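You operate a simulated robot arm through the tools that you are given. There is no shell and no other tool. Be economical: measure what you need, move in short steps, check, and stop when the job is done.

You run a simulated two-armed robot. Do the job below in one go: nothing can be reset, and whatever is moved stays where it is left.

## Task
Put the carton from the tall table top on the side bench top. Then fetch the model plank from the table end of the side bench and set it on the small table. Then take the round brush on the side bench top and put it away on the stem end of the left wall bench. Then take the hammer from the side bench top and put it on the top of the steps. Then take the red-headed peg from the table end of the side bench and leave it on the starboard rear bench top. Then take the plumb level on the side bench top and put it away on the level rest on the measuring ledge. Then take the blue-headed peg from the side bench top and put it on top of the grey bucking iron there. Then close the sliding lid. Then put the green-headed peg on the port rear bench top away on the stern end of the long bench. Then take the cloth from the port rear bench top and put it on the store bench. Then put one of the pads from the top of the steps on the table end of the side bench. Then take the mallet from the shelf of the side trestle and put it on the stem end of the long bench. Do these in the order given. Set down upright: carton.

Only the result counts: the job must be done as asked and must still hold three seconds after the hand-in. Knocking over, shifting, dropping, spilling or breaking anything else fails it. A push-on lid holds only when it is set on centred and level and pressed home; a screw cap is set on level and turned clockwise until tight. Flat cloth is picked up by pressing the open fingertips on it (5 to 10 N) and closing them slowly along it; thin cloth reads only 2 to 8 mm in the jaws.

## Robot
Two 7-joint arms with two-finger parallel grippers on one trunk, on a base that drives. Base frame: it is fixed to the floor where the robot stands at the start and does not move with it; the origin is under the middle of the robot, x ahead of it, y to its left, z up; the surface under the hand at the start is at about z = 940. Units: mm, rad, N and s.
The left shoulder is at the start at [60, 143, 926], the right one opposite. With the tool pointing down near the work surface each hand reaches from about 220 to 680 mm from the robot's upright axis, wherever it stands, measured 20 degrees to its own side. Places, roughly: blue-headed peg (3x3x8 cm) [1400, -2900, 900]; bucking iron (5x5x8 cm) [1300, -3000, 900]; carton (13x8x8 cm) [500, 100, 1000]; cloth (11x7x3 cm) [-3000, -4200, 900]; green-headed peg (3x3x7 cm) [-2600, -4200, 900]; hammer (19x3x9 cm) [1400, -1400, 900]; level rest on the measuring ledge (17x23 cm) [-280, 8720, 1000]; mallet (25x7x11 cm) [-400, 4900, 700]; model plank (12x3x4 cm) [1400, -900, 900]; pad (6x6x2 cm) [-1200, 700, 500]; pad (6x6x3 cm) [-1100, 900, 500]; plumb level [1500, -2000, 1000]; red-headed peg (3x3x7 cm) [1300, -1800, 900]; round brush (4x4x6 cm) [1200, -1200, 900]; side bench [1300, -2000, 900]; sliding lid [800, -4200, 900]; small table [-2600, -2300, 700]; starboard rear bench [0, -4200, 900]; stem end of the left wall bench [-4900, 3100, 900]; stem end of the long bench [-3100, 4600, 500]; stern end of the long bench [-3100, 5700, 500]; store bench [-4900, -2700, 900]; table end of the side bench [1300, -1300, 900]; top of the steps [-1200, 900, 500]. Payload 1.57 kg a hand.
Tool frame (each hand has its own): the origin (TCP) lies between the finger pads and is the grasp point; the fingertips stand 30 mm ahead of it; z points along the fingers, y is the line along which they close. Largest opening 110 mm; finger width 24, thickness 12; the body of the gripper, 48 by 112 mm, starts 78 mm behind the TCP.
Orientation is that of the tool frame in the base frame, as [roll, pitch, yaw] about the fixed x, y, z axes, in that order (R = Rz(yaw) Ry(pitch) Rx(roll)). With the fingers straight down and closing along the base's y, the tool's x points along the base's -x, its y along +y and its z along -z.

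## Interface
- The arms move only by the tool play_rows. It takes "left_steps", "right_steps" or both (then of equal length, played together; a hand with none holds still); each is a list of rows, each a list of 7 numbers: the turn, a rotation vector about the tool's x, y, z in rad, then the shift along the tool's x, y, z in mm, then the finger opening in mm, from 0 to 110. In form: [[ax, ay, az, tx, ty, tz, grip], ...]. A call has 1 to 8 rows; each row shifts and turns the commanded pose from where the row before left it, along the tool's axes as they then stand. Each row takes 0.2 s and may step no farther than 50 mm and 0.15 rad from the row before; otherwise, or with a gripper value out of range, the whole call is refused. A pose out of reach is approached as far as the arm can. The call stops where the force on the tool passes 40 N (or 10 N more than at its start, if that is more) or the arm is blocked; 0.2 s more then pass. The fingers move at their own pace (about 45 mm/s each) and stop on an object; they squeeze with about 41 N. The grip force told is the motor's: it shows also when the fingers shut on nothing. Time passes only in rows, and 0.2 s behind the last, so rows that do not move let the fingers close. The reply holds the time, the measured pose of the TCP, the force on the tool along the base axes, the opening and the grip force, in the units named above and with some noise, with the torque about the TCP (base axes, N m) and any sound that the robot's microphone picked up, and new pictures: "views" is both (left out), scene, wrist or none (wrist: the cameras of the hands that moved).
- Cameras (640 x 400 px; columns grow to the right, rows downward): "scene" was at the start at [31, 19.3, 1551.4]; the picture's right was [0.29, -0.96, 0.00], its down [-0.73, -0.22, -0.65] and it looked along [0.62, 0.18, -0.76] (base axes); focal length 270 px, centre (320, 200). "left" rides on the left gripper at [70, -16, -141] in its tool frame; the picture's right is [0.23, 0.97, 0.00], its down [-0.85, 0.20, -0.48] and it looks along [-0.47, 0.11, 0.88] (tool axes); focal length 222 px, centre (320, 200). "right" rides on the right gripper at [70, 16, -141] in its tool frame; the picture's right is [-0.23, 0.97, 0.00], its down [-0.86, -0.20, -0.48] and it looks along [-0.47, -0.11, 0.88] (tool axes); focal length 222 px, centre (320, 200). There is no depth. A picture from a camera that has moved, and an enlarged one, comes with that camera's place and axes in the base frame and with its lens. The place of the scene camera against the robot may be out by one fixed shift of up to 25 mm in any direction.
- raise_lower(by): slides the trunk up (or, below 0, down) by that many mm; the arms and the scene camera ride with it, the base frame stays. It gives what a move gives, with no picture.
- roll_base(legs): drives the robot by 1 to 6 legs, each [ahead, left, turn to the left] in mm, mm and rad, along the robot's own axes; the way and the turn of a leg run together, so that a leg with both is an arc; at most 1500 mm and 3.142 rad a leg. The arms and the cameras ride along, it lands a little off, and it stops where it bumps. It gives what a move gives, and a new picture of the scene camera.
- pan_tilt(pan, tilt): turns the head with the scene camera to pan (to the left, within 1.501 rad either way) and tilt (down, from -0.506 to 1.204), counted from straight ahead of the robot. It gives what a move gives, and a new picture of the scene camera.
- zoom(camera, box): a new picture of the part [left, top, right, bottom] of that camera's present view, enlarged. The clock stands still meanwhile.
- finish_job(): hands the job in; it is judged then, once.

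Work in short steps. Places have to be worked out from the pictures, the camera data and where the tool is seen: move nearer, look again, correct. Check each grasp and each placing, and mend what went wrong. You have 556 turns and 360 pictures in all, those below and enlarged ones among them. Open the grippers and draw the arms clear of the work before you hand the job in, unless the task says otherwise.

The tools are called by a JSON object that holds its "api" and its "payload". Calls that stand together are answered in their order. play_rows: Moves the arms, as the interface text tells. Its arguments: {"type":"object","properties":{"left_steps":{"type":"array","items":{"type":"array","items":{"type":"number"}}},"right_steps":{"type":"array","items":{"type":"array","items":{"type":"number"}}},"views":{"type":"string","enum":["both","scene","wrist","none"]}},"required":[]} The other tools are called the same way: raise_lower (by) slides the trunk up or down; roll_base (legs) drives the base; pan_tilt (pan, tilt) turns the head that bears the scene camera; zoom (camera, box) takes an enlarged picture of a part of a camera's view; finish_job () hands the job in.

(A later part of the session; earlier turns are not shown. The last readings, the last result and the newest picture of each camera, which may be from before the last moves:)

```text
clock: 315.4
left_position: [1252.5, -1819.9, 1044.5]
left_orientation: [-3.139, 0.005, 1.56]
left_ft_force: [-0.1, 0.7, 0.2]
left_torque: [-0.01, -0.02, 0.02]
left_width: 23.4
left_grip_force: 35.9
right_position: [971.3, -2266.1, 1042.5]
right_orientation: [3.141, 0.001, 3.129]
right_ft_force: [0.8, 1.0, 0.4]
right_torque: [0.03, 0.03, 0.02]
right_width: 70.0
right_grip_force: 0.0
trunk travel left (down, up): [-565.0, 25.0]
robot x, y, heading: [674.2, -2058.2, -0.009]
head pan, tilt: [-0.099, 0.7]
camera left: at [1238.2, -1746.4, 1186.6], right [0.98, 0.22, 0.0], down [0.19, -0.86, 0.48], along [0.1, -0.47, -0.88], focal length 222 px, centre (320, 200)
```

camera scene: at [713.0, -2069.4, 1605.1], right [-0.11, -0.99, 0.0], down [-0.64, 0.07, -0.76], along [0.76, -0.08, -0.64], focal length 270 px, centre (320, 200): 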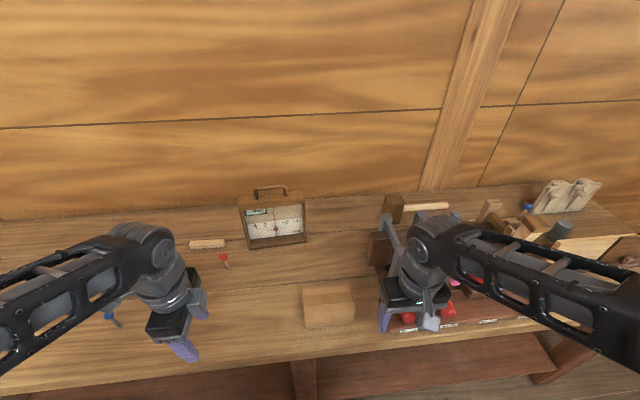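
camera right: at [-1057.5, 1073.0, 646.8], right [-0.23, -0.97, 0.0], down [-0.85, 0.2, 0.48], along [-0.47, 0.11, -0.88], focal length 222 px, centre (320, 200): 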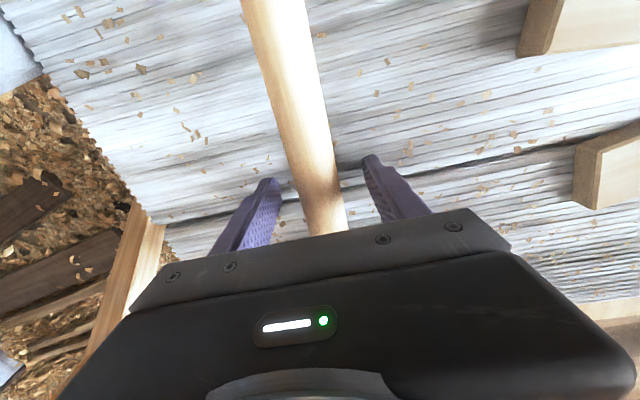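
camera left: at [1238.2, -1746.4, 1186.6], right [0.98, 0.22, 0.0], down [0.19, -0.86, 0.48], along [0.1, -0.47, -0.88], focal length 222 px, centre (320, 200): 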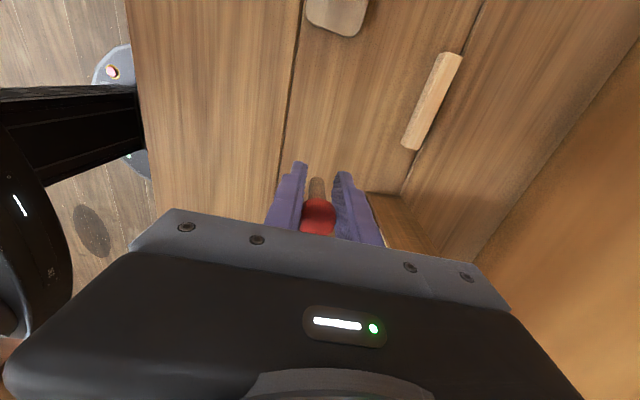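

Peg held. I back off and turn right to face the rear bench.

{"api": "roll_base", "payload": {"legs": [[-500, 0, 0], [0, 0, -1.561]]}}

{"api": "pan_tilt", "payload": {"pan": 0, "tilt": 0.4}}

```text
clock: 322.2
left_position: [414.5, -2628.8, 1046.2]
left_orientation: [-3.139, 0.003, 0.01]
left_ft_force: [0.0, 0.7, -0.5]
left_torque: [-0.01, 0.01, -0.01]
left_width: 23.5
left_grip_force: 35.0
right_position: [-39.4, -2358.3, 1042.3]
right_orientation: [-3.141, 0.002, 1.579]
right_ft_force: [0.3, -0.4, 0.1]
right_torque: [0.02, 0.02, 0.03]
right_width: 69.8
right_grip_force: 0.0
trunk travel left (down, up): [-565.0, 25.0]
robot x, y, heading: [158.7, -2051.7, -1.557]
head pan, tilt: [-0.099, 0.7]
camera scene: at [141.7, -2110.8, 1605.2], right [-1.0, 0.09, 0.0], down [0.06, 0.64, -0.76], along [-0.07, -0.76, -0.64], focal length 270 px, centre (320, 200)
```

scene: 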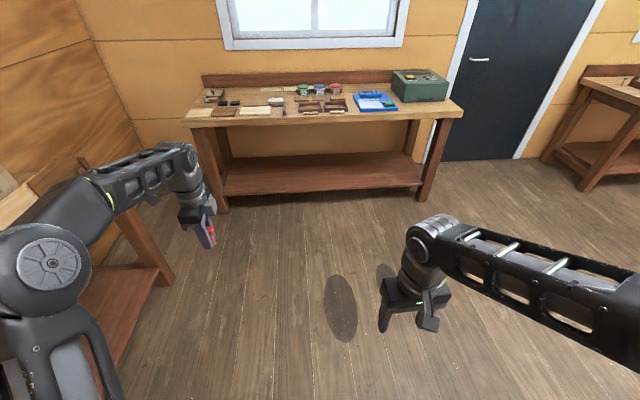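

```text
clock: 323.0
left_position: [413.3, -2628.1, 1045.8]
left_orientation: [-3.14, 0.003, 0.01]
left_ft_force: [0.3, 1.2, 0.3]
left_torque: [0.01, 0.02, 0.01]
left_width: 23.2
left_grip_force: 36.0
right_position: [-39.3, -2358.8, 1042.0]
right_orientation: [3.141, 0.001, 1.581]
right_ft_force: [-0.3, 0.8, 0.0]
right_torque: [0.0, 0.01, 0.0]
right_width: 70.1
right_grip_force: 0.1
trunk travel left (down, up): [-565.0, 25.0]
robot x, y, heading: [160.7, -2048.4, -1.559]
head pan, tilt: [0.0, 0.4]
camera scene: at [150.3, -2118.9, 1631.9], right [-1.0, -0.01, 0.0], down [0.0, 0.39, -0.92], along [0.01, -0.92, -0.39], focal length 270 px, centre (320, 200)
```

scene: 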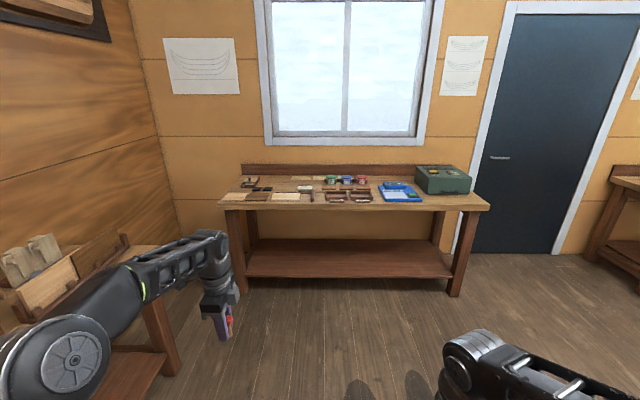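

{"api": "zoom", "payload": {"camera": "scene", "box": [210, 150, 500, 230]}}

```text
2.21 times, centred on (355, 190) of scene
camera zoom: at [150.3, -2118.9, 1631.9], right [-1.0, -0.01, 0.0], down [0.0, 0.39, -0.92], along [0.01, -0.92, -0.39], focal length 596 px, centre (243, 222)
```

zoom: 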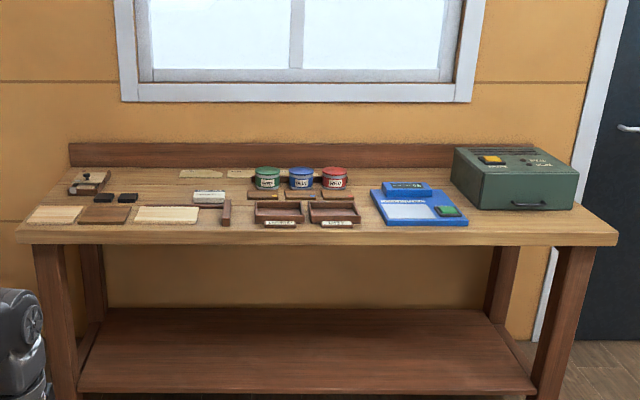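

The strip in front of the green box at the right end, about [-700,-3860], is free. I drive there.

{"api": "roll_base", "payload": {"legs": [[0, 0, -0.012], [560, -557, 0], [560, -557, 0]]}}

{"api": "pan_tilt", "payload": {"pan": 0.2, "tilt": 0.7}}

```text
clock: 331.4
left_position: [-698.3, -3755.5, 1046.2]
left_orientation: [-3.139, 0.002, 0.012]
left_ft_force: [1.0, -0.1, 0.5]
left_torque: [0.01, 0.0, 0.03]
left_width: 23.3
left_grip_force: 35.4
right_position: [-1150.9, -3484.8, 1041.8]
right_orientation: [3.14, 0.002, 1.58]
right_ft_force: [0.2, -0.1, 0.4]
right_torque: [-0.01, -0.01, 0.03]
right_width: 70.0
right_grip_force: 0.0
trunk travel left (down, up): [-565.0, 25.0]
robot x, y, heading: [-952.1, -3178.8, -1.562]
head pan, tilt: [0.0, 0.4]
camera scene: at [-961.8, -3245.0, 1632.0], right [-1.0, -0.01, 0.0], down [0.0, 0.39, -0.92], along [0.01, -0.92, -0.39], focal length 270 px, centre (320, 200)
```

scene: 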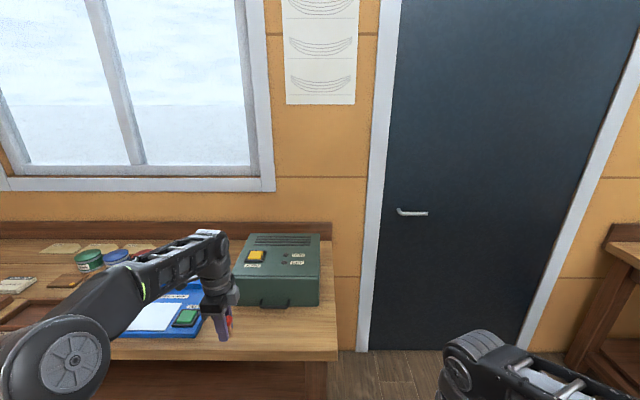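

```text
clock: 332.2
left_position: [-699.0, -3753.1, 1045.3]
left_orientation: [-3.139, 0.001, 0.011]
left_ft_force: [-0.4, 0.3, 0.3]
left_torque: [0.02, -0.01, 0.0]
left_width: 23.1
left_grip_force: 35.9
right_position: [-1150.9, -3483.0, 1042.4]
right_orientation: [-3.142, 0.004, 1.579]
right_ft_force: [0.1, 0.1, -0.1]
right_torque: [0.02, -0.03, -0.01]
right_width: 70.2
right_grip_force: 0.1
trunk travel left (down, up): [-565.0, 25.0]
robot x, y, heading: [-945.9, -3178.5, -1.559]
head pan, tilt: [0.201, 0.7]
camera scene: at [-944.6, -3235.1, 1605.2], right [-0.98, -0.21, 0.0], down [-0.13, 0.63, -0.77], along [0.16, -0.75, -0.64], focal length 270 px, centre (320, 200)
```

scene: 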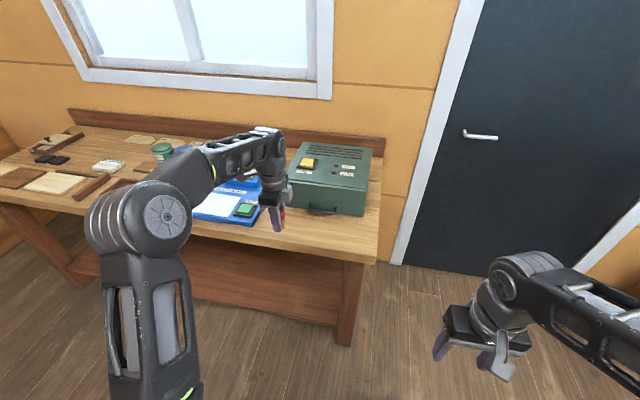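

Target spot [-770,-3880] in front of the green box. I drive the offset and lower partway.

{"api": "roll_base", "payload": {"legs": [[124, -70, 0]]}}

{"api": "play_rows", "payload": {"left_steps": [[0, 0, 0, 0, 0, 40, 10], [0, 0, 0, 0, 0, 30, 10], [0, 0, 0, 0, 0, 0, 10]], "views": "wrist"}}

```text
clock: 333.6
left_position: [-765.6, -3881.0, 1045.9]
left_orientation: [-3.141, 0.003, 0.014]
left_ft_force: [0.5, -0.6, -0.5]
left_torque: [0.05, -0.01, 0.02]
left_width: 23.3
left_grip_force: 35.5
right_position: [-1218.9, -3611.2, 1042.4]
right_orientation: [3.141, 0.0, 1.582]
right_ft_force: [-0.3, -0.2, 0.5]
right_torque: [0.03, -0.04, -0.02]
right_width: 70.2
right_grip_force: 0.2
trunk travel left (down, up): [-565.0, 25.0]
robot x, y, heading: [-1017.5, -3305.6, -1.559]
head pan, tilt: [0.201, 0.7]
camera scene: at [-1013.7, -3362.5, 1605.1], right [-0.98, -0.21, 0.0], down [-0.14, 0.63, -0.76], along [0.16, -0.75, -0.65], focal length 270 px, centre (320, 200)
```

scene: 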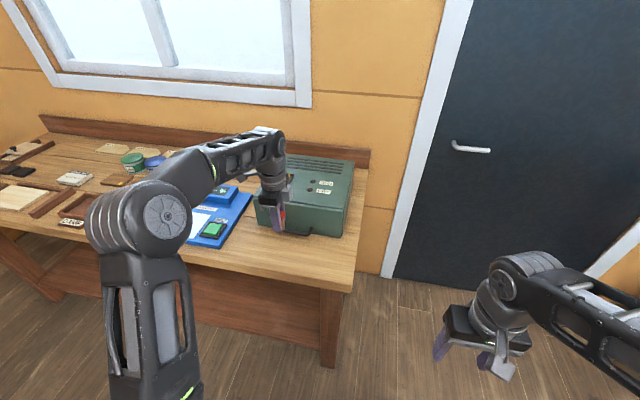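

```text
clock: 334.4
left_position: [-764.1, -3878.0, 976.9]
left_orientation: [-3.14, 0.003, 0.013]
left_ft_force: [0.0, 0.4, 0.3]
left_torque: [0.02, 0.02, -0.01]
left_width: 23.4
left_grip_force: 35.4
right_position: [-1217.9, -3609.1, 1042.0]
right_orientation: [3.141, 0.001, 1.584]
right_ft_force: [-0.3, -0.2, 0.3]
right_torque: [-0.01, 0.01, 0.04]
right_width: 70.1
right_grip_force: 0.1
trunk travel left (down, up): [-565.0, 25.0]
robot x, y, heading: [-1016.5, -3303.9, -1.556]
head pan, tilt: [0.201, 0.7]
camera left: at [-693.1, -3857.9, 1117.9], right [0.24, -0.97, 0.0], down [-0.85, -0.21, 0.48], along [-0.47, -0.11, -0.88], focal length 222 px, centre (320, 200)
```

left: 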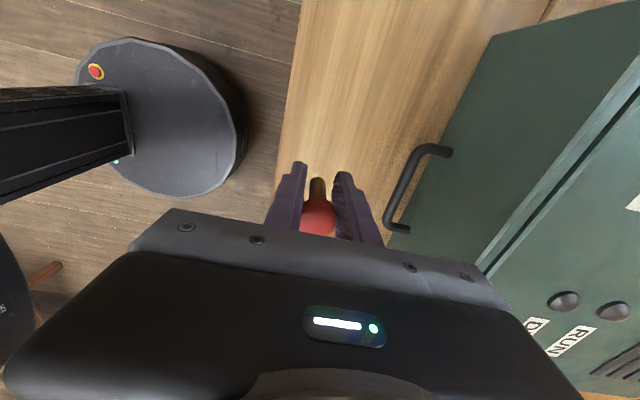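

Clear of the handle. Lower in small steps.

{"api": "play_rows", "payload": {"left_steps": [[0, 0, 0, 0, -4, 12, 10], [0, 0, 0, 0, 0, 12, 10]], "views": "none"}}

{"api": "play_rows", "payload": {"left_steps": [[0, 0, 0, 0, 0, 6, 10], [0, 0, 0, 0, 0, 6, 10]], "views": "none"}}

```text
clock: 335.0
left_position: [-765.3, -3873.5, 951.3]
left_orientation: [-3.139, 0.004, 0.014]
left_ft_force: [0.1, -0.1, 0.2]
left_torque: [0.0, -0.03, 0.02]
left_width: 23.2
left_grip_force: 35.9
right_position: [-1217.8, -3610.5, 1042.4]
right_orientation: [3.139, 0.003, 1.583]
right_ft_force: [-1.2, 0.1, 1.0]
right_torque: [0.01, 0.02, -0.02]
right_width: 70.1
right_grip_force: 0.0
trunk travel left (down, up): [-565.0, 25.0]
robot x, y, heading: [-1016.0, -3302.8, -1.556]
head pan, tilt: [0.201, 0.7]
```

```text
clock: 335.6
left_position: [-765.5, -3876.2, 939.6]
left_orientation: [-3.14, 0.003, 0.013]
left_ft_force: [-0.6, -0.3, -0.1]
left_torque: [-0.02, 0.0, 0.0]
left_width: 23.1
left_grip_force: 35.4
right_position: [-1217.7, -3609.8, 1042.6]
right_orientation: [3.14, 0.002, 1.582]
right_ft_force: [0.2, 0.4, 0.6]
right_torque: [0.0, 0.02, 0.0]
right_width: 69.8
right_grip_force: 0.1
trunk travel left (down, up): [-565.0, 25.0]
robot x, y, heading: [-1018.5, -3305.5, -1.555]
head pan, tilt: [0.201, 0.7]
```

{"api": "play_rows", "payload": {"left_steps": [[0, 0, 0, 0, 0, 5, 10], [0, 0, 0, 0, 0, 5, 10]], "views": "none"}}

{"api": "play_rows", "payload": {"left_steps": [[0, 0, 0, 0, 0, 4, 10], [0, 0, 0, 0, 0, 4, 10]], "views": "none"}}

```text
clock: 336.2
left_position: [-765.4, -3874.9, 929.9]
left_orientation: [-3.14, 0.002, 0.013]
left_ft_force: [0.1, 0.4, 0.6]
left_torque: [0.01, 0.0, 0.0]
left_width: 23.2
left_grip_force: 36.0
right_position: [-1217.0, -3611.0, 1041.6]
right_orientation: [-3.141, 0.003, 1.585]
right_ft_force: [-1.0, 0.1, 0.2]
right_torque: [-0.04, 0.0, 0.0]
right_width: 70.1
right_grip_force: 0.0
trunk travel left (down, up): [-565.0, 25.0]
robot x, y, heading: [-1018.6, -3302.5, -1.561]
head pan, tilt: [0.201, 0.7]
```

```text
clock: 336.8
left_position: [-765.2, -3875.1, 921.4]
left_orientation: [-3.138, 0.001, 0.014]
left_ft_force: [0.2, 1.1, 0.7]
left_torque: [-0.03, 0.04, -0.01]
left_width: 23.2
left_grip_force: 35.6
right_position: [-1218.4, -3610.6, 1041.8]
right_orientation: [-3.14, 0.002, 1.585]
right_ft_force: [0.7, 0.7, 0.6]
right_torque: [0.02, -0.02, 0.03]
right_width: 69.7
right_grip_force: 0.0
trunk travel left (down, up): [-565.0, 25.0]
robot x, y, heading: [-1012.6, -3303.7, -1.559]
head pan, tilt: [0.201, 0.7]
```

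{"api": "play_rows", "payload": {"left_steps": [[0, 0, 0, 0, 0, 4, 10], [0, 0, 0, 0, 0, 4, 10]], "views": "none"}}

{"api": "play_rows", "payload": {"left_steps": [[0, 0, 0, 0, 0, 3, 10], [0, 0, 0, 0, 0, 3, 10]], "views": "none"}}

```text
clock: 337.4
left_position: [-765.4, -3874.5, 912.6]
left_orientation: [-3.139, 0.002, 0.014]
left_ft_force: [0.4, 0.4, -0.8]
left_torque: [0.0, -0.01, 0.0]
left_width: 23.4
left_grip_force: 35.8
right_position: [-1218.5, -3611.1, 1042.8]
right_orientation: [-3.14, 0.001, 1.583]
right_ft_force: [0.7, -0.1, 0.2]
right_torque: [0.01, 0.01, 0.02]
right_width: 70.1
right_grip_force: 0.0
trunk travel left (down, up): [-565.0, 25.0]
robot x, y, heading: [-1017.3, -3306.5, -1.561]
head pan, tilt: [0.201, 0.7]
```

```text
clock: 338.0
left_position: [-764.5, -3875.9, 906.9]
left_orientation: [-3.139, 0.003, 0.013]
left_ft_force: [-0.1, -0.2, 0.3]
left_torque: [-0.03, 0.03, -0.02]
left_width: 23.2
left_grip_force: 35.4
right_position: [-1218.1, -3610.7, 1042.8]
right_orientation: [3.141, 0.003, 1.582]
right_ft_force: [0.1, 0.9, 0.7]
right_torque: [-0.01, -0.01, -0.02]
right_width: 70.1
right_grip_force: 0.1
trunk travel left (down, up): [-565.0, 25.0]
robot x, y, heading: [-1018.9, -3300.2, -1.557]
head pan, tilt: [0.201, 0.7]
```

Still above the surface; I continue in 4 mm rows, expecting contact near 897.

{"api": "play_rows", "payload": {"left_steps": [[0, 0, 0, 0, 0, 4, 10], [0, 0, 0, 0, 0, 4, 10]], "views": "none"}}

{"api": "play_rows", "payload": {"left_steps": [[0, 0, 0, 0, 0, 2, 10], [0, 0, 0, 0, 0, 2, 10]], "views": "none"}}

```text
clock: 338.6
left_position: [-764.3, -3875.1, 898.4]
left_orientation: [-3.14, 0.003, 0.014]
left_ft_force: [0.4, 0.5, -0.7]
left_torque: [0.04, -0.02, -0.01]
left_width: 23.3
left_grip_force: 35.3
right_position: [-1217.7, -3611.2, 1042.9]
right_orientation: [-3.141, 0.002, 1.584]
right_ft_force: [0.6, 0.3, 0.2]
right_torque: [0.03, -0.02, 0.05]
right_width: 70.1
right_grip_force: 0.0
trunk travel left (down, up): [-565.0, 25.0]
robot x, y, heading: [-1014.7, -3305.7, -1.565]
head pan, tilt: [0.201, 0.7]
```

```text
clock: 339.2
left_position: [-765.2, -3874.3, 896.7]
left_orientation: [3.139, 0.003, 0.013]
left_ft_force: [0.3, 0.4, 8.2]
left_torque: [0.03, 0.04, -0.02]
left_width: 23.4
left_grip_force: 35.9
right_position: [-1218.4, -3610.9, 1043.1]
right_orientation: [-3.141, 0.001, 1.585]
right_ft_force: [0.6, 0.3, 0.0]
right_torque: [0.01, 0.03, 0.01]
right_width: 70.1
right_grip_force: 0.2
trunk travel left (down, up): [-565.0, 25.0]
robot x, y, heading: [-1016.2, -3303.6, -1.558]
head pan, tilt: [0.201, 0.7]
```

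Contact (bench top ≈862). Open modestly and withdraw.

{"api": "play_rows", "payload": {"left_steps": [[0, 0, 0, 0, 0, 0, 30], [0, 0, 0, 0, 0, 0, 44], [0, 0, 0, 0, 0, 0, 44], [0, 0, 0, 0, 0, -40, 44], [0, 0, 0, 0, 0, -40, 44], [0, 0, 0, 0, 0, -40, 44], [0, 0, 0, 0, 0, -40, 44], [0, 0, 0, 0, 0, 0, 44]], "views": "wrist"}}

```text
clock: 341.0
left_position: [-765.8, -3877.0, 1059.0]
left_orientation: [-3.14, 0.004, 0.013]
left_ft_force: [-0.2, 0.4, 0.8]
left_torque: [-0.02, 0.01, -0.02]
left_width: 44.1
left_grip_force: 0.1
right_position: [-1218.9, -3609.0, 1041.8]
right_orientation: [-3.141, 0.002, 1.584]
right_ft_force: [0.0, -0.4, 0.3]
right_torque: [0.01, 0.02, 0.01]
right_width: 69.9
right_grip_force: 0.0
trunk travel left (down, up): [-565.0, 25.0]
robot x, y, heading: [-1017.8, -3304.5, -1.559]
head pan, tilt: [0.201, 0.7]
camera left: at [-693.1, -3856.7, 1200.0], right [0.24, -0.97, 0.0], down [-0.85, -0.21, 0.48], along [-0.47, -0.11, -0.88], focal length 222 px, centre (320, 200)
```

left: 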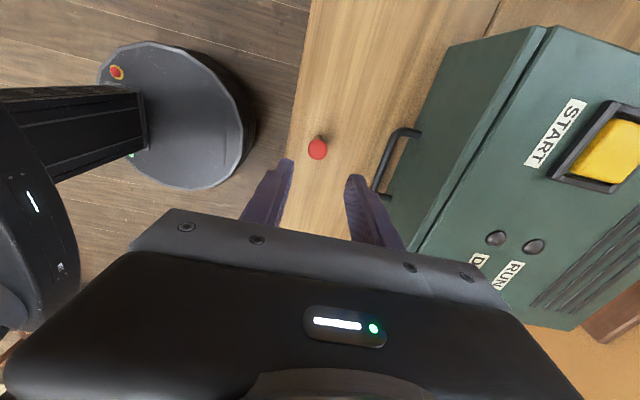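

Peg stands well. Next the plumb level: I go back to the side bench and look at it closely.

{"api": "roll_base", "payload": {"legs": [[-600, 0, 0], [0, 0, 1.559], [1450, 0, 0], [0, 540, 0]]}}

{"api": "play_rows", "payload": {"right_steps": [[0, 0, 0, 20, 0, -40, 60], [0, 0, 0, 20, 0, -40, 60], [0, 0, 0, 0, 0, 0, 60]], "views": "none"}}

{"api": "pan_tilt", "payload": {"pan": 0.15, "tilt": 0.55}}

```text
clock: 357.7
left_position: [1027.7, -1967.5, 1057.5]
left_orientation: [-3.14, 0.004, 1.549]
left_ft_force: [0.4, 0.9, 1.3]
left_torque: [-0.01, 0.01, -0.01]
left_width: 43.8
left_grip_force: 0.1
right_position: [745.6, -2411.5, 1042.5]
right_orientation: [3.141, 0.002, 3.117]
right_ft_force: [0.6, -0.2, 0.5]
right_torque: [-0.03, -0.01, -0.02]
right_width: 70.1
right_grip_force: 0.1
trunk travel left (down, up): [-565.0, 25.0]
robot x, y, heading: [454.1, -2201.6, -0.025]
head pan, tilt: [0.201, 0.7]
camera scene: at [489.1, -2186.8, 1605.1], right [0.18, -0.98, 0.0], down [-0.63, -0.11, -0.76], along [0.75, 0.13, -0.64], focal length 270 px, centre (320, 200)
```

scene: 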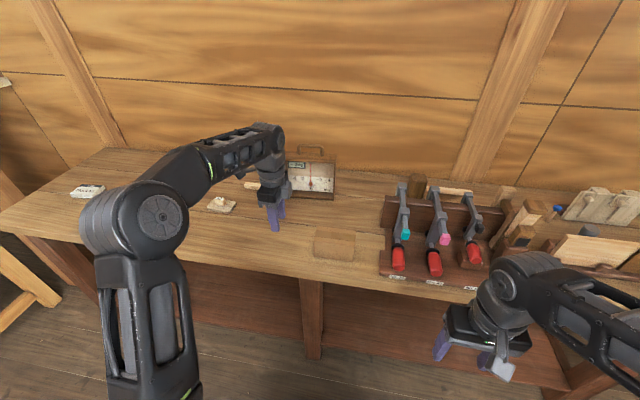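

```text
clock: 358.5
left_position: [1029.2, -1969.2, 1058.2]
left_orientation: [-3.141, 0.001, 1.549]
left_ft_force: [0.3, -0.1, -0.2]
left_torque: [0.01, 0.03, 0.03]
left_width: 44.2
left_grip_force: 0.1
right_position: [705.6, -2411.7, 1122.9]
right_orientation: [3.141, 0.001, 3.118]
right_ft_force: [0.5, -0.5, 0.1]
right_torque: [-0.01, 0.04, 0.0]
right_width: 59.9
right_grip_force: 0.1
trunk travel left (down, up): [-565.0, 25.0]
robot x, y, heading: [443.6, -2202.2, -0.02]
head pan, tilt: [0.201, 0.7]
```

```text
clock: 359.2
left_position: [1027.7, -1969.5, 1057.3]
left_orientation: [-3.14, 0.004, 1.549]
left_ft_force: [0.3, -0.2, -0.6]
left_torque: [0.01, -0.04, -0.01]
left_width: 43.9
left_grip_force: 0.1
right_position: [704.8, -2410.2, 1122.4]
right_orientation: [3.141, 0.001, 3.119]
right_ft_force: [0.2, 0.2, 0.1]
right_torque: [-0.01, 0.01, 0.04]
right_width: 59.9
right_grip_force: 0.1
trunk travel left (down, up): [-565.0, 25.0]
robot x, y, heading: [450.7, -2201.0, -0.025]
head pan, tilt: [0.15, 0.55]
camera scene: at [494.5, -2191.2, 1618.2], right [0.13, -0.99, 0.0], down [-0.52, -0.07, -0.85], along [0.85, 0.11, -0.52], focal length 270 px, centre (320, 200)
```

scene: 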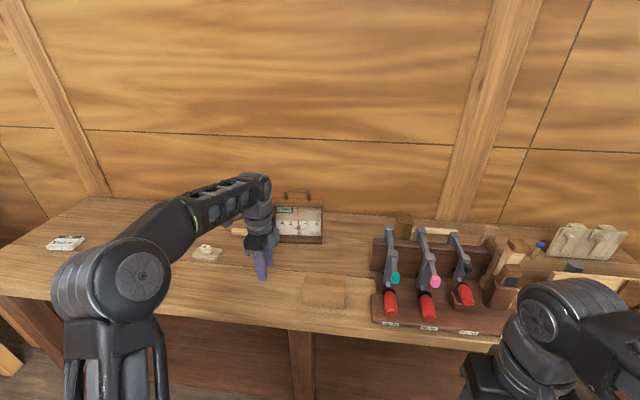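

I enlarge the level and the right part of the bench.

{"api": "zoom", "payload": {"camera": "scene", "box": [250, 175, 350, 255]}}

{"api": "zoom", "payload": {"camera": "scene", "box": [440, 200, 640, 320]}}

```text
5.00 times, centred on (300, 215) of scene
camera zoom: at [494.5, -2191.2, 1618.2], right [0.13, -0.99, 0.0], down [-0.52, -0.07, -0.85], along [0.85, 0.11, -0.52], focal length 1351 px, centre (420, 125)
```

zoom: 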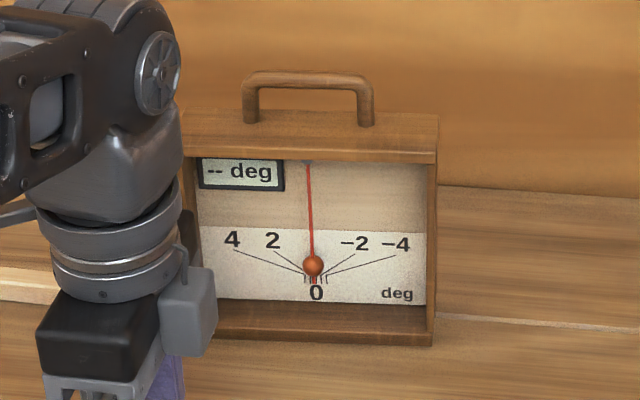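

```text
3.20 times, centred on (540, 260) of scene
camera zoom: at [494.5, -2191.2, 1618.2], right [0.13, -0.99, 0.0], down [-0.52, -0.07, -0.85], along [0.85, 0.11, -0.52], focal length 864 px, centre (-384, 8)
```

zoom: 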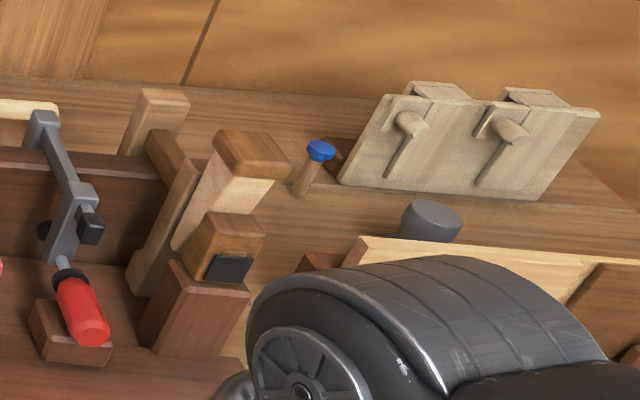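

The level is about 213 wide (y -1875..-2088), front at x≈1370, with a U-handle on top whose bar is near [1408,-1983,1093]. I will grasp the bar with the fingers horizontal (closing vertically), so I turn the left tool forward.

{"api": "play_rows", "payload": {"left_steps": [[-0.143, 0, 0, 0, 0, 0, 44], [-0.143, 0, 0, 0, 0, 0, 44], [-0.143, 0, 0, 0, 0, 0, 44], [-0.143, 0, 0, 0, 0, 0, 44], [-0.143, 0, 0, 0, 0, 0, 44], [-0.143, 0, 0, 0, 0, 0, 44], [-0.143, 0, 0, 0, 0, 0, 44], [-0.143, 0, 0, 0, 0, 0, 44]], "views": "none"}}

{"api": "play_rows", "payload": {"left_steps": [[-0.143, 0, 0, 0, 0, 0, 44], [-0.143, 0, 0, 0, 0, 0, 44], [-0.141, 0, 0, 0, 0, 0, 44], [0, 0, 0, 0, 0, 0, 44]], "views": "both"}}

```text
clock: 361.0
left_position: [1027.8, -1973.8, 1046.1]
left_orientation: [2.073, -0.005, 1.54]
left_ft_force: [0.2, 1.1, -0.5]
left_torque: [-0.01, 0.02, 0.0]
left_width: 43.9
left_grip_force: 0.1
left hand out of reach, approached as far as the arm can: row 8
right_position: [705.2, -2410.7, 1123.4]
right_orientation: [3.141, 0.003, 3.118]
right_ft_force: [0.3, -0.2, -0.4]
right_torque: [-0.02, -0.01, -0.01]
right_width: 59.7
right_grip_force: 0.1
trunk travel left (down, up): [-565.0, 25.0]
robot x, y, heading: [446.7, -2201.3, -0.021]
head pan, tilt: [0.15, 0.55]
```

```text
clock: 362.0
left_position: [1028.5, -1977.4, 1047.5]
left_orientation: [1.852, -0.008, 1.529]
left_ft_force: [-0.1, 0.5, 0.6]
left_torque: [-0.01, -0.01, 0.01]
left_width: 44.0
left_grip_force: 0.0
left hand out of reach, approached as far as the arm can: row 1, 3
right_position: [704.7, -2410.2, 1123.7]
right_orientation: [3.141, 0.003, 3.118]
right_ft_force: [0.8, 0.4, -0.3]
right_torque: [0.01, 0.03, 0.02]
right_width: 59.5
right_grip_force: 0.1
trunk travel left (down, up): [-565.0, 25.0]
robot x, y, heading: [445.9, -2199.7, -0.024]
head pan, tilt: [0.15, 0.55]
camera scene: at [494.7, -2192.1, 1618.4], right [0.13, -0.99, 0.0], down [-0.52, -0.07, -0.85], along [0.85, 0.11, -0.52], focal length 270 px, centre (320, 200)
camera left: at [892.7, -1898.8, 1071.9], right [0.28, 0.21, 0.94], down [-0.44, -0.84, 0.32], along [0.85, -0.5, -0.14], focal length 222 px, centre (320, 200)
```

scene: 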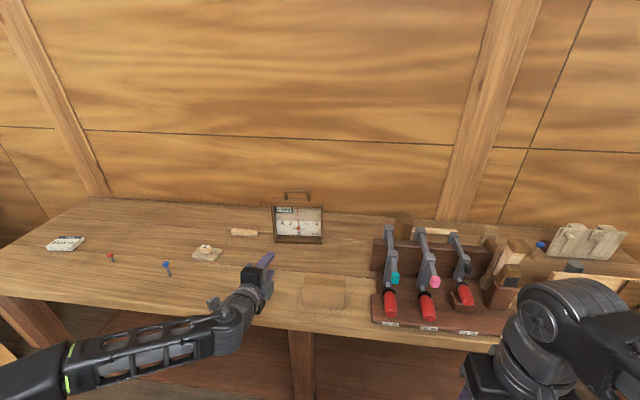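
left: 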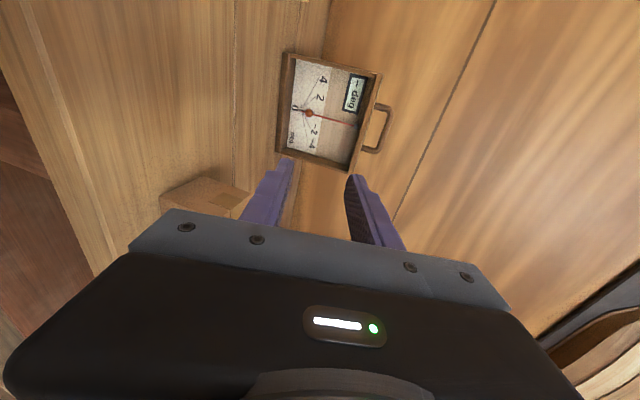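

It reached 74° of the 90°. I raise the hand a little and go forward while finishing the turn.

{"api": "play_rows", "payload": {"left_steps": [[0, 0, 0, 0, 35, 20, 44], [0, 0, 0, 0, 15, 20, 44], [-0.14, 0, 0, 0, 0, 0, 44], [-0.14, 0, 0, 0, 0, 0, 44], [0, 0, 0, 0, 0, 0, 44]], "views": "none"}}

```text
clock: 363.2
left_position: [1081.1, -1980.2, 1083.9]
left_orientation: [1.783, -0.005, 1.526]
left_ft_force: [0.9, -0.3, 0.3]
left_torque: [0.0, -0.01, 0.02]
left_width: 43.8
left_grip_force: 0.1
left hand out of reach, approached as far as the arm can: row 3, 4
right_position: [704.1, -2410.8, 1124.0]
right_orientation: [3.139, 0.002, 3.118]
right_ft_force: [-0.1, 0.0, 0.2]
right_torque: [0.0, 0.01, 0.01]
right_width: 59.6
right_grip_force: 0.0
trunk travel left (down, up): [-565.0, 25.0]
robot x, y, heading: [449.0, -2198.8, -0.024]
head pan, tilt: [0.15, 0.55]
```

Better with more extension. I extend another 60 mm and try again.

{"api": "play_rows", "payload": {"left_steps": [[0, 0, 0, 0, 6, 30, 44], [0, 0, 0, 0, 6, 30, 44], [-0.1, 0, 0, 0, 0, 0, 44], [-0.11, 0, 0, 0, 0, 0, 44], [0, 0, 0, 0, 0, 0, 44]], "views": "none"}}

```text
clock: 364.4
left_position: [1142.6, -1982.3, 1084.7]
left_orientation: [1.783, -0.007, 1.527]
left_ft_force: [0.5, -0.4, -0.1]
left_torque: [0.0, 0.0, 0.02]
left_width: 43.7
left_grip_force: 0.0
left hand out of reach, approached as far as the arm can: row 3, 4
right_position: [703.7, -2410.1, 1123.1]
right_orientation: [-3.141, 0.002, 3.117]
right_ft_force: [0.1, -0.4, -1.0]
right_torque: [-0.01, 0.01, 0.01]
right_width: 60.2
right_grip_force: 0.0
trunk travel left (down, up): [-565.0, 25.0]
robot x, y, heading: [448.3, -2196.1, -0.029]
head pan, tilt: [0.15, 0.55]
```

Height seems to matter. I lower the trunk 110 and raise the hand by as much, then retry the turn.

{"api": "raise_lower", "payload": {"by": -110}}

{"api": "play_rows", "payload": {"left_steps": [[0, 0, 0, 0, 40, 0, 44], [0, 0, 0, 0, 40, 0, 44], [0, 0, 0, 0, 35, 0, 44], [-0.1, 0, 0, 0, 0, 0, 44], [-0.11, 0, 0, 0, 0, 0, 44], [0, 0, 0, 0, 0, 0, 44]], "views": "none"}}

```text
clock: 365.8
left_position: [1142.2, -1982.1, 974.8]
left_orientation: [1.783, -0.006, 1.527]
left_ft_force: [0.1, 0.1, 0.2]
left_torque: [0.02, -0.02, -0.01]
left_width: 44.2
left_grip_force: 0.0
right_position: [704.8, -2410.2, 1012.9]
right_orientation: [3.141, 0.001, 3.117]
right_ft_force: [0.0, 1.0, 0.0]
right_torque: [0.02, -0.01, 0.01]
right_width: 60.0
right_grip_force: 0.0
trunk travel left (down, up): [-455.0, 135.0]
robot x, y, heading: [447.7, -2201.7, -0.022]
head pan, tilt: [0.15, 0.55]
```

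```text
clock: 367.2
left_position: [1166.7, -2000.7, 1085.1]
left_orientation: [1.602, -0.016, 1.5]
left_ft_force: [0.4, -0.5, 0.5]
left_torque: [-0.01, -0.04, -0.01]
left_width: 44.0
left_grip_force: 0.0
left hand out of reach, approached as far as the arm can: row 5
right_position: [704.6, -2411.3, 1013.8]
right_orientation: [-3.141, 0.001, 3.118]
right_ft_force: [-0.5, -0.7, -0.3]
right_torque: [-0.01, -0.03, 0.0]
right_width: 60.1
right_grip_force: 0.1
trunk travel left (down, up): [-455.0, 135.0]
robot x, y, heading: [444.9, -2201.6, -0.024]
head pan, tilt: [0.15, 0.55]
```

Now nearly horizontal (2° off). I correct the yaw, and creep nearer with the base, then look.

{"api": "roll_base", "payload": {"legs": [[0, 0, 0.024], [80, 0, 0]]}}

{"api": "play_rows", "payload": {"left_steps": [[0, 0.045, 0, 0, 0, 0, 44], [0, 0, 0, 0, 0, 0, 44]], "views": "both"}}

```text
clock: 368.6
left_position: [1244.0, -1983.2, 1083.9]
left_orientation: [1.603, -0.014, 1.523]
left_ft_force: [-1.3, -0.1, -0.9]
left_torque: [-0.03, -0.03, 0.02]
left_width: 44.1
left_grip_force: 0.1
right_position: [789.3, -2403.9, 1011.8]
right_orientation: [3.141, 0.0, 3.14]
right_ft_force: [0.4, -0.6, -0.2]
right_torque: [0.02, 0.05, 0.01]
right_width: 59.6
right_grip_force: 0.0
trunk travel left (down, up): [-455.0, 135.0]
robot x, y, heading: [531.4, -2202.2, -0.0]
head pan, tilt: [0.15, 0.55]
camera scene: at [575.9, -2189.8, 1508.2], right [0.15, -0.99, 0.0], down [-0.52, -0.08, -0.85], along [0.84, 0.13, -0.52], focal length 270 px, centre (320, 200)
```

scene: 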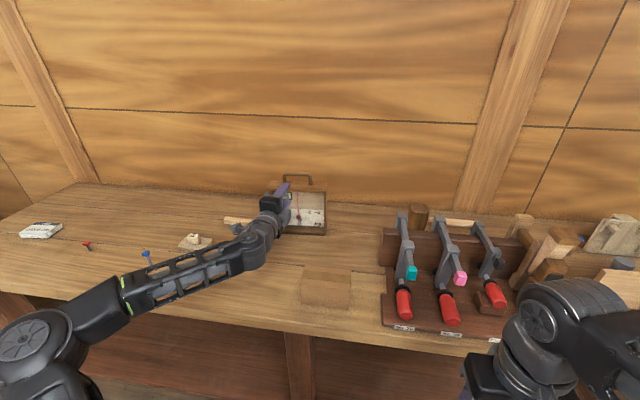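

```text
clock: 369.2
left_position: [1242.2, -1981.9, 1085.0]
left_orientation: [1.601, -0.015, 1.569]
left_ft_force: [0.0, 0.3, -0.4]
left_torque: [0.05, 0.0, 0.0]
left_width: 44.1
left_grip_force: 0.1
right_position: [789.5, -2403.6, 1013.5]
right_orientation: [3.141, 0.0, 3.138]
right_ft_force: [-1.0, 0.2, 0.0]
right_torque: [-0.03, 0.0, 0.01]
right_width: 59.9
right_grip_force: 0.1
trunk travel left (down, up): [-455.0, 135.0]
robot x, y, heading: [529.8, -2200.5, 0.0]
head pan, tilt: [0.15, 0.55]
camera scene: at [574.1, -2189.8, 1508.3], right [0.15, -0.99, 0.0], down [-0.52, -0.08, -0.85], along [0.84, 0.13, -0.52], focal length 270 px, centre (320, 200)
camera left: at [1102.7, -1909.7, 1074.3], right [0.03, 0.21, 0.98], down [-0.47, -0.86, 0.2], along [0.88, -0.47, 0.07], focal length 222 px, centre (320, 200)
```

scene: 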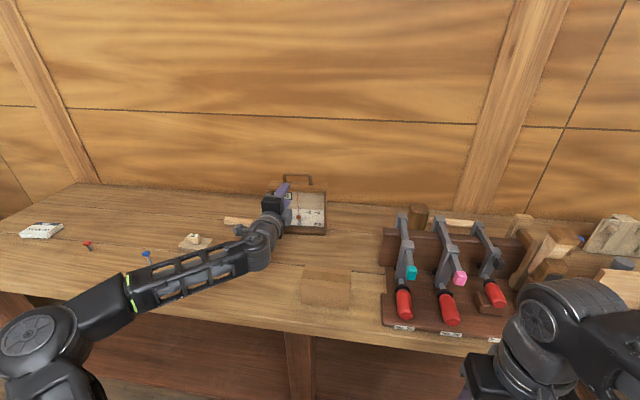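
left: 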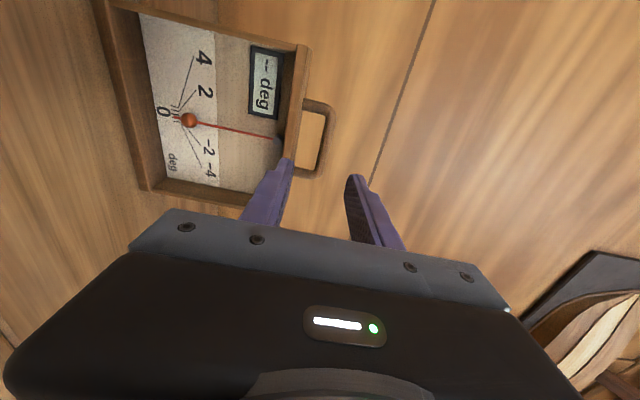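

The bar lines up: about [1408,-1981,1087], TCP now at y -1982, z 1085. I narrow the opening to 34, drive 85 ahead, then advance with the arm.

{"api": "play_rows", "payload": {"left_steps": [[-0.03, 0, 0, 0, 2, 0, 34], [0, 0, 0, 0, 0, 0, 34]], "views": "none"}}

{"api": "roll_base", "payload": {"legs": [[85, 0, 0]]}}

{"api": "zoom", "payload": {"camera": "left", "box": [200, 50, 440, 200]}}

```text
clock: 369.8
left_position: [1243.3, -1981.8, 1085.2]
left_orientation: [1.602, -0.017, 1.568]
left_ft_force: [0.7, 0.5, -0.4]
left_torque: [0.02, 0.04, -0.01]
left_width: 34.1
left_grip_force: 0.0
right_position: [789.3, -2404.2, 1013.0]
right_orientation: [-3.141, 0.003, 3.14]
right_ft_force: [-0.4, 0.6, 0.3]
right_torque: [0.02, -0.02, 0.03]
right_width: 60.1
right_grip_force: 0.0
trunk travel left (down, up): [-455.0, 135.0]
robot x, y, heading: [529.1, -2201.1, 0.003]
head pan, tilt: [0.15, 0.55]
```

```text
clock: 370.9
left_position: [1328.9, -1984.6, 1083.7]
left_orientation: [1.604, -0.015, 1.567]
left_ft_force: [0.2, 0.9, -0.4]
left_torque: [0.02, -0.03, 0.01]
left_width: 33.9
left_grip_force: 0.1
right_position: [875.3, -2404.7, 1012.5]
right_orientation: [3.141, 0.001, 3.139]
right_ft_force: [-0.2, 0.0, -0.5]
right_torque: [0.01, 0.03, 0.03]
right_width: 59.7
right_grip_force: 0.1
trunk travel left (down, up): [-455.0, 135.0]
robot x, y, heading: [614.4, -2201.5, 0.0]
head pan, tilt: [0.15, 0.55]
camera scene: at [660.3, -2190.0, 1508.2], right [0.15, -0.99, 0.0], down [-0.52, -0.08, -0.85], along [0.84, 0.13, -0.52], focal length 270 px, centre (320, 200)
```

scene: 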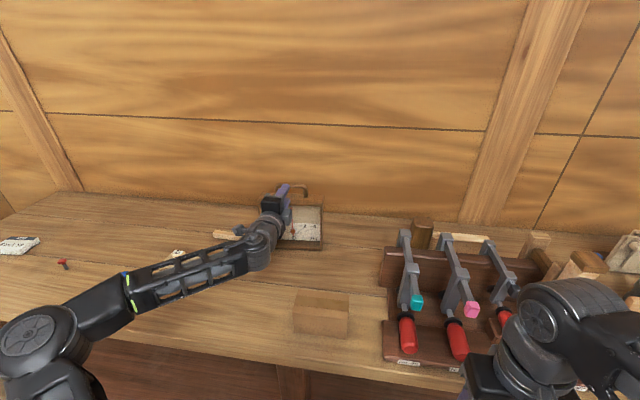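

```text
2.67 times, centred on (320, 125) of left
camera zoom: at [1188.7, -1910.4, 1073.4], right [0.03, 0.21, 0.98], down [-0.47, -0.86, 0.2], along [0.88, -0.47, 0.07], focal length 592 px, centre (320, 400)
```

zoom: 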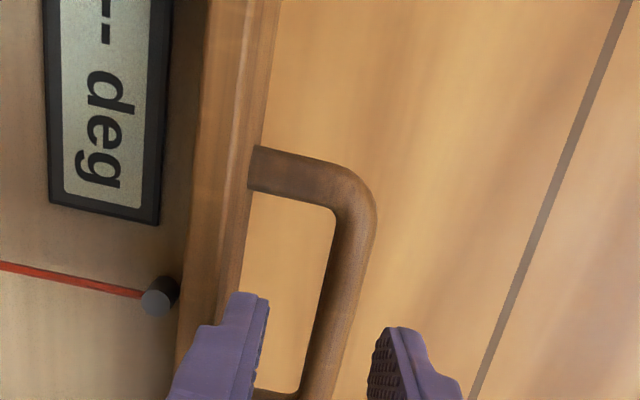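

Bar centre z≈1090. I advance 79 mm with a slight rise so the bar lies between the pads.

{"api": "play_rows", "payload": {"left_steps": [[0, 0, 0, 0, 7, 0, 34], [0, 0, 0, 0, 0.5, 26, 34], [0, 0, 0, 0, 0.5, 27, 34], [0, 0, 0, 0, 0.5, 26, 34], [0, 0, 0, 0, 0, 0, 34]], "views": "wrist"}}

```text
clock: 372.1
left_position: [1406.7, -1984.8, 1091.4]
left_orientation: [1.603, -0.017, 1.568]
left_ft_force: [-0.3, -0.9, 0.5]
left_torque: [0.0, -0.01, -0.04]
left_width: 33.9
left_grip_force: 0.1
right_position: [873.8, -2404.9, 1013.2]
right_orientation: [3.141, 0.002, 3.14]
right_ft_force: [-0.1, -0.4, -0.1]
right_torque: [0.02, 0.0, 0.0]
right_width: 60.1
right_grip_force: 0.1
trunk travel left (down, up): [-455.0, 135.0]
robot x, y, heading: [615.7, -2203.1, -0.005]
head pan, tilt: [0.15, 0.55]
camera left: at [1267.6, -1911.5, 1079.7], right [0.03, 0.21, 0.98], down [-0.47, -0.86, 0.2], along [0.88, -0.47, 0.07], focal length 222 px, centre (320, 200)
```

left: 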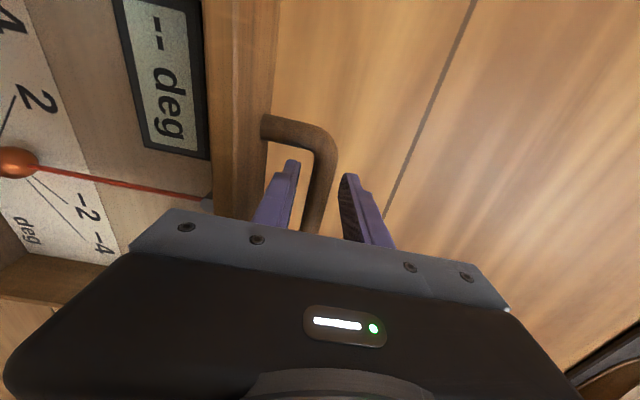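

The lower finger is inside the U and the bar lies between the fingers. Close.

{"api": "play_rows", "payload": {"left_steps": [[0, 0, 0, 0, 0, 0, 25], [0, 0, 0, 0, 0, 0, 18], [0, 0, 0, 0, 0, 0, 8], [0, 0, 0, 0, 0, 0, 8], [0, 0, 0, 0, 0, 0, 8]], "views": "none"}}

{"api": "play_rows", "payload": {"left_steps": [[0, 0, 0, 0, 5, 0, 8], [0, 0, 0, 0, 10, 0, 8], [0, 0, 0, 0, 10, 0, 8], [0, 0, 0, 0, 0, 0, 8]], "views": "both"}}

```text
clock: 373.3
left_position: [1407.3, -1984.9, 1089.8]
left_orientation: [1.602, -0.016, 1.568]
left_ft_force: [-0.2, -0.2, 0.2]
left_torque: [0.04, -0.06, 0.0]
left_width: 13.4
left_grip_force: 29.8
right_position: [873.2, -2403.2, 1013.1]
right_orientation: [3.141, 0.002, 3.14]
right_ft_force: [0.4, 0.4, -0.3]
right_torque: [-0.02, -0.01, 0.02]
right_width: 60.1
right_grip_force: 0.0
trunk travel left (down, up): [-455.0, 135.0]
robot x, y, heading: [608.6, -2196.9, 0.0]
head pan, tilt: [0.15, 0.55]
```

```text
clock: 374.3
left_position: [1409.4, -1984.5, 1116.7]
left_orientation: [1.603, -0.015, 1.567]
left_ft_force: [0.0, 0.0, -3.8]
left_torque: [0.0, -0.06, -0.02]
left_width: 13.5
left_grip_force: 30.1
right_position: [874.7, -2405.1, 1013.5]
right_orientation: [-3.141, 0.0, 3.14]
right_ft_force: [-0.2, 0.5, -0.4]
right_torque: [-0.01, 0.0, -0.01]
right_width: 60.3
right_grip_force: 0.1
trunk travel left (down, up): [-455.0, 135.0]
robot x, y, heading: [615.2, -2202.9, -0.002]
head pan, tilt: [0.15, 0.55]
camera scene: at [659.2, -2189.8, 1508.3], right [0.15, -0.99, 0.0], down [-0.52, -0.08, -0.85], along [0.84, 0.13, -0.52], focal length 270 px, centre (320, 200)
camera left: at [1269.0, -1910.9, 1104.5], right [0.03, 0.21, 0.98], down [-0.47, -0.86, 0.2], along [0.88, -0.47, 0.07], focal length 222 px, centre (320, 200)
```

scene: 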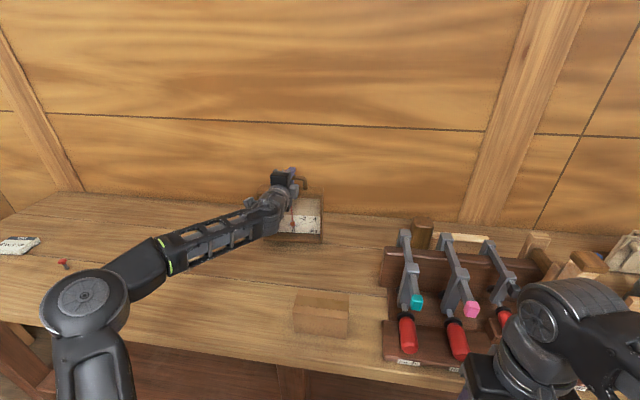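
left: 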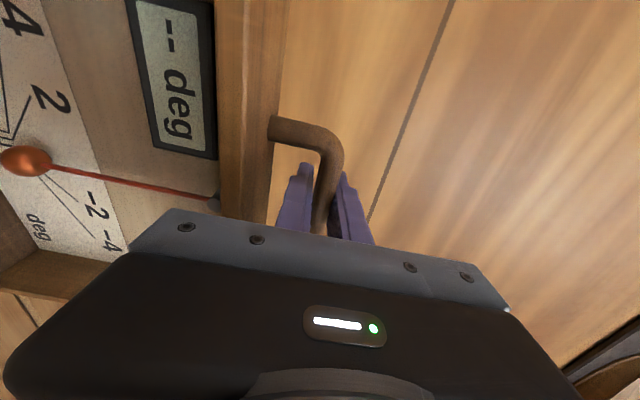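

Level lifted (3.8 N) and hanging straight. I raise the trunk, back off, and draw the arm in.

{"api": "raise_lower", "payload": {"by": 100}}

{"api": "roll_base", "payload": {"legs": [[-600, 0, 0], [-150, 900, 0]]}}

{"api": "play_rows", "payload": {"left_steps": [[0, 0, 0, 0, 0, -40, 8], [0, 0, 0, 0, 0, -40, 8], [0, 0, 0, 0, 0, -40, 8], [0, 0, 0, 0, 0, -40, 8], [0, 0, 0, 0, 0, -40, 8], [0, 0, 0, 0, 0, 0, 8]], "views": "wrist"}}

```text
clock: 375.6
left_position: [1409.7, -1982.8, 1215.5]
left_orientation: [1.603, -0.014, 1.568]
left_ft_force: [-0.8, -0.7, -2.8]
left_torque: [0.0, -0.03, 0.0]
left_width: 13.5
left_grip_force: 29.5
right_position: [873.7, -2406.4, 1112.9]
right_orientation: [3.141, 0.001, 3.14]
right_ft_force: [0.3, 0.8, 0.1]
right_torque: [0.03, 0.0, 0.02]
right_width: 60.2
right_grip_force: 0.1
trunk travel left (down, up): [-555.0, 35.0]
robot x, y, heading: [613.6, -2199.9, -0.004]
head pan, tilt: [0.15, 0.55]
```

```text
clock: 383.5
left_position: [634.9, -1074.2, 1215.3]
left_orientation: [1.602, -0.017, 1.582]
left_ft_force: [0.6, 0.1, -3.3]
left_torque: [0.03, -0.05, -0.03]
left_width: 13.3
left_grip_force: 29.7
right_position: [104.3, -1502.7, 1113.7]
right_orientation: [-3.142, 0.003, -3.128]
right_ft_force: [-0.7, -0.3, 0.1]
right_torque: [0.01, -0.03, -0.01]
right_width: 60.0
right_grip_force: 0.1
trunk travel left (down, up): [-555.0, 35.0]
robot x, y, heading: [-158.1, -1299.7, 0.015]
head pan, tilt: [0.15, 0.55]
camera scene: at [-112.7, -1290.6, 1608.3], right [0.16, -0.99, 0.0], down [-0.52, -0.08, -0.85], along [0.84, 0.14, -0.52], focal length 270 px, centre (320, 200)
```

scene: 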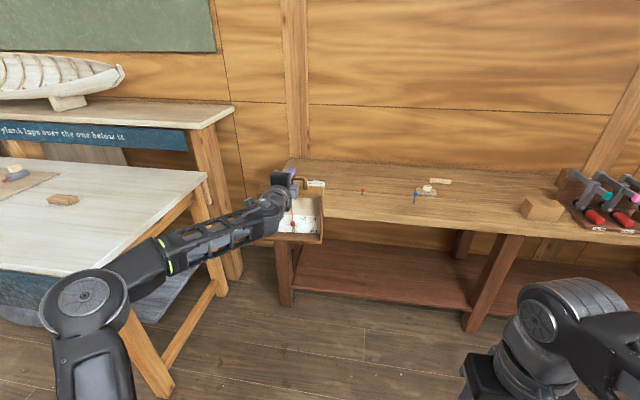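

```text
clock: 384.9
left_position: [434.6, -1077.6, 1221.6]
left_orientation: [1.604, -0.017, 1.579]
left_ft_force: [0.2, 0.4, -4.2]
left_torque: [0.0, -0.06, 0.03]
left_width: 13.5
left_grip_force: 30.2
right_position: [105.6, -1504.1, 1111.8]
right_orientation: [3.141, 0.001, -3.13]
right_ft_force: [-0.6, -0.4, 0.0]
right_torque: [0.0, 0.01, 0.02]
right_width: 59.7
right_grip_force: 0.0
trunk travel left (down, up): [-555.0, 35.0]
robot x, y, heading: [-159.1, -1298.7, 0.011]
head pan, tilt: [0.15, 0.55]
camera left: at [293.6, -1006.9, 1210.3], right [0.03, 0.21, 0.98], down [-0.46, -0.86, 0.2], along [0.89, -0.46, 0.07], focal length 222 px, centre (320, 200)
```

left: 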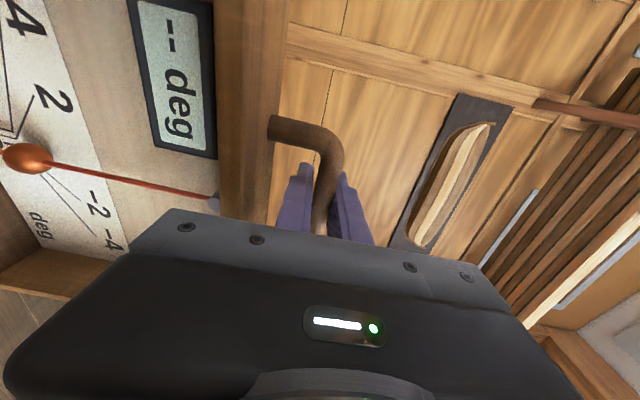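

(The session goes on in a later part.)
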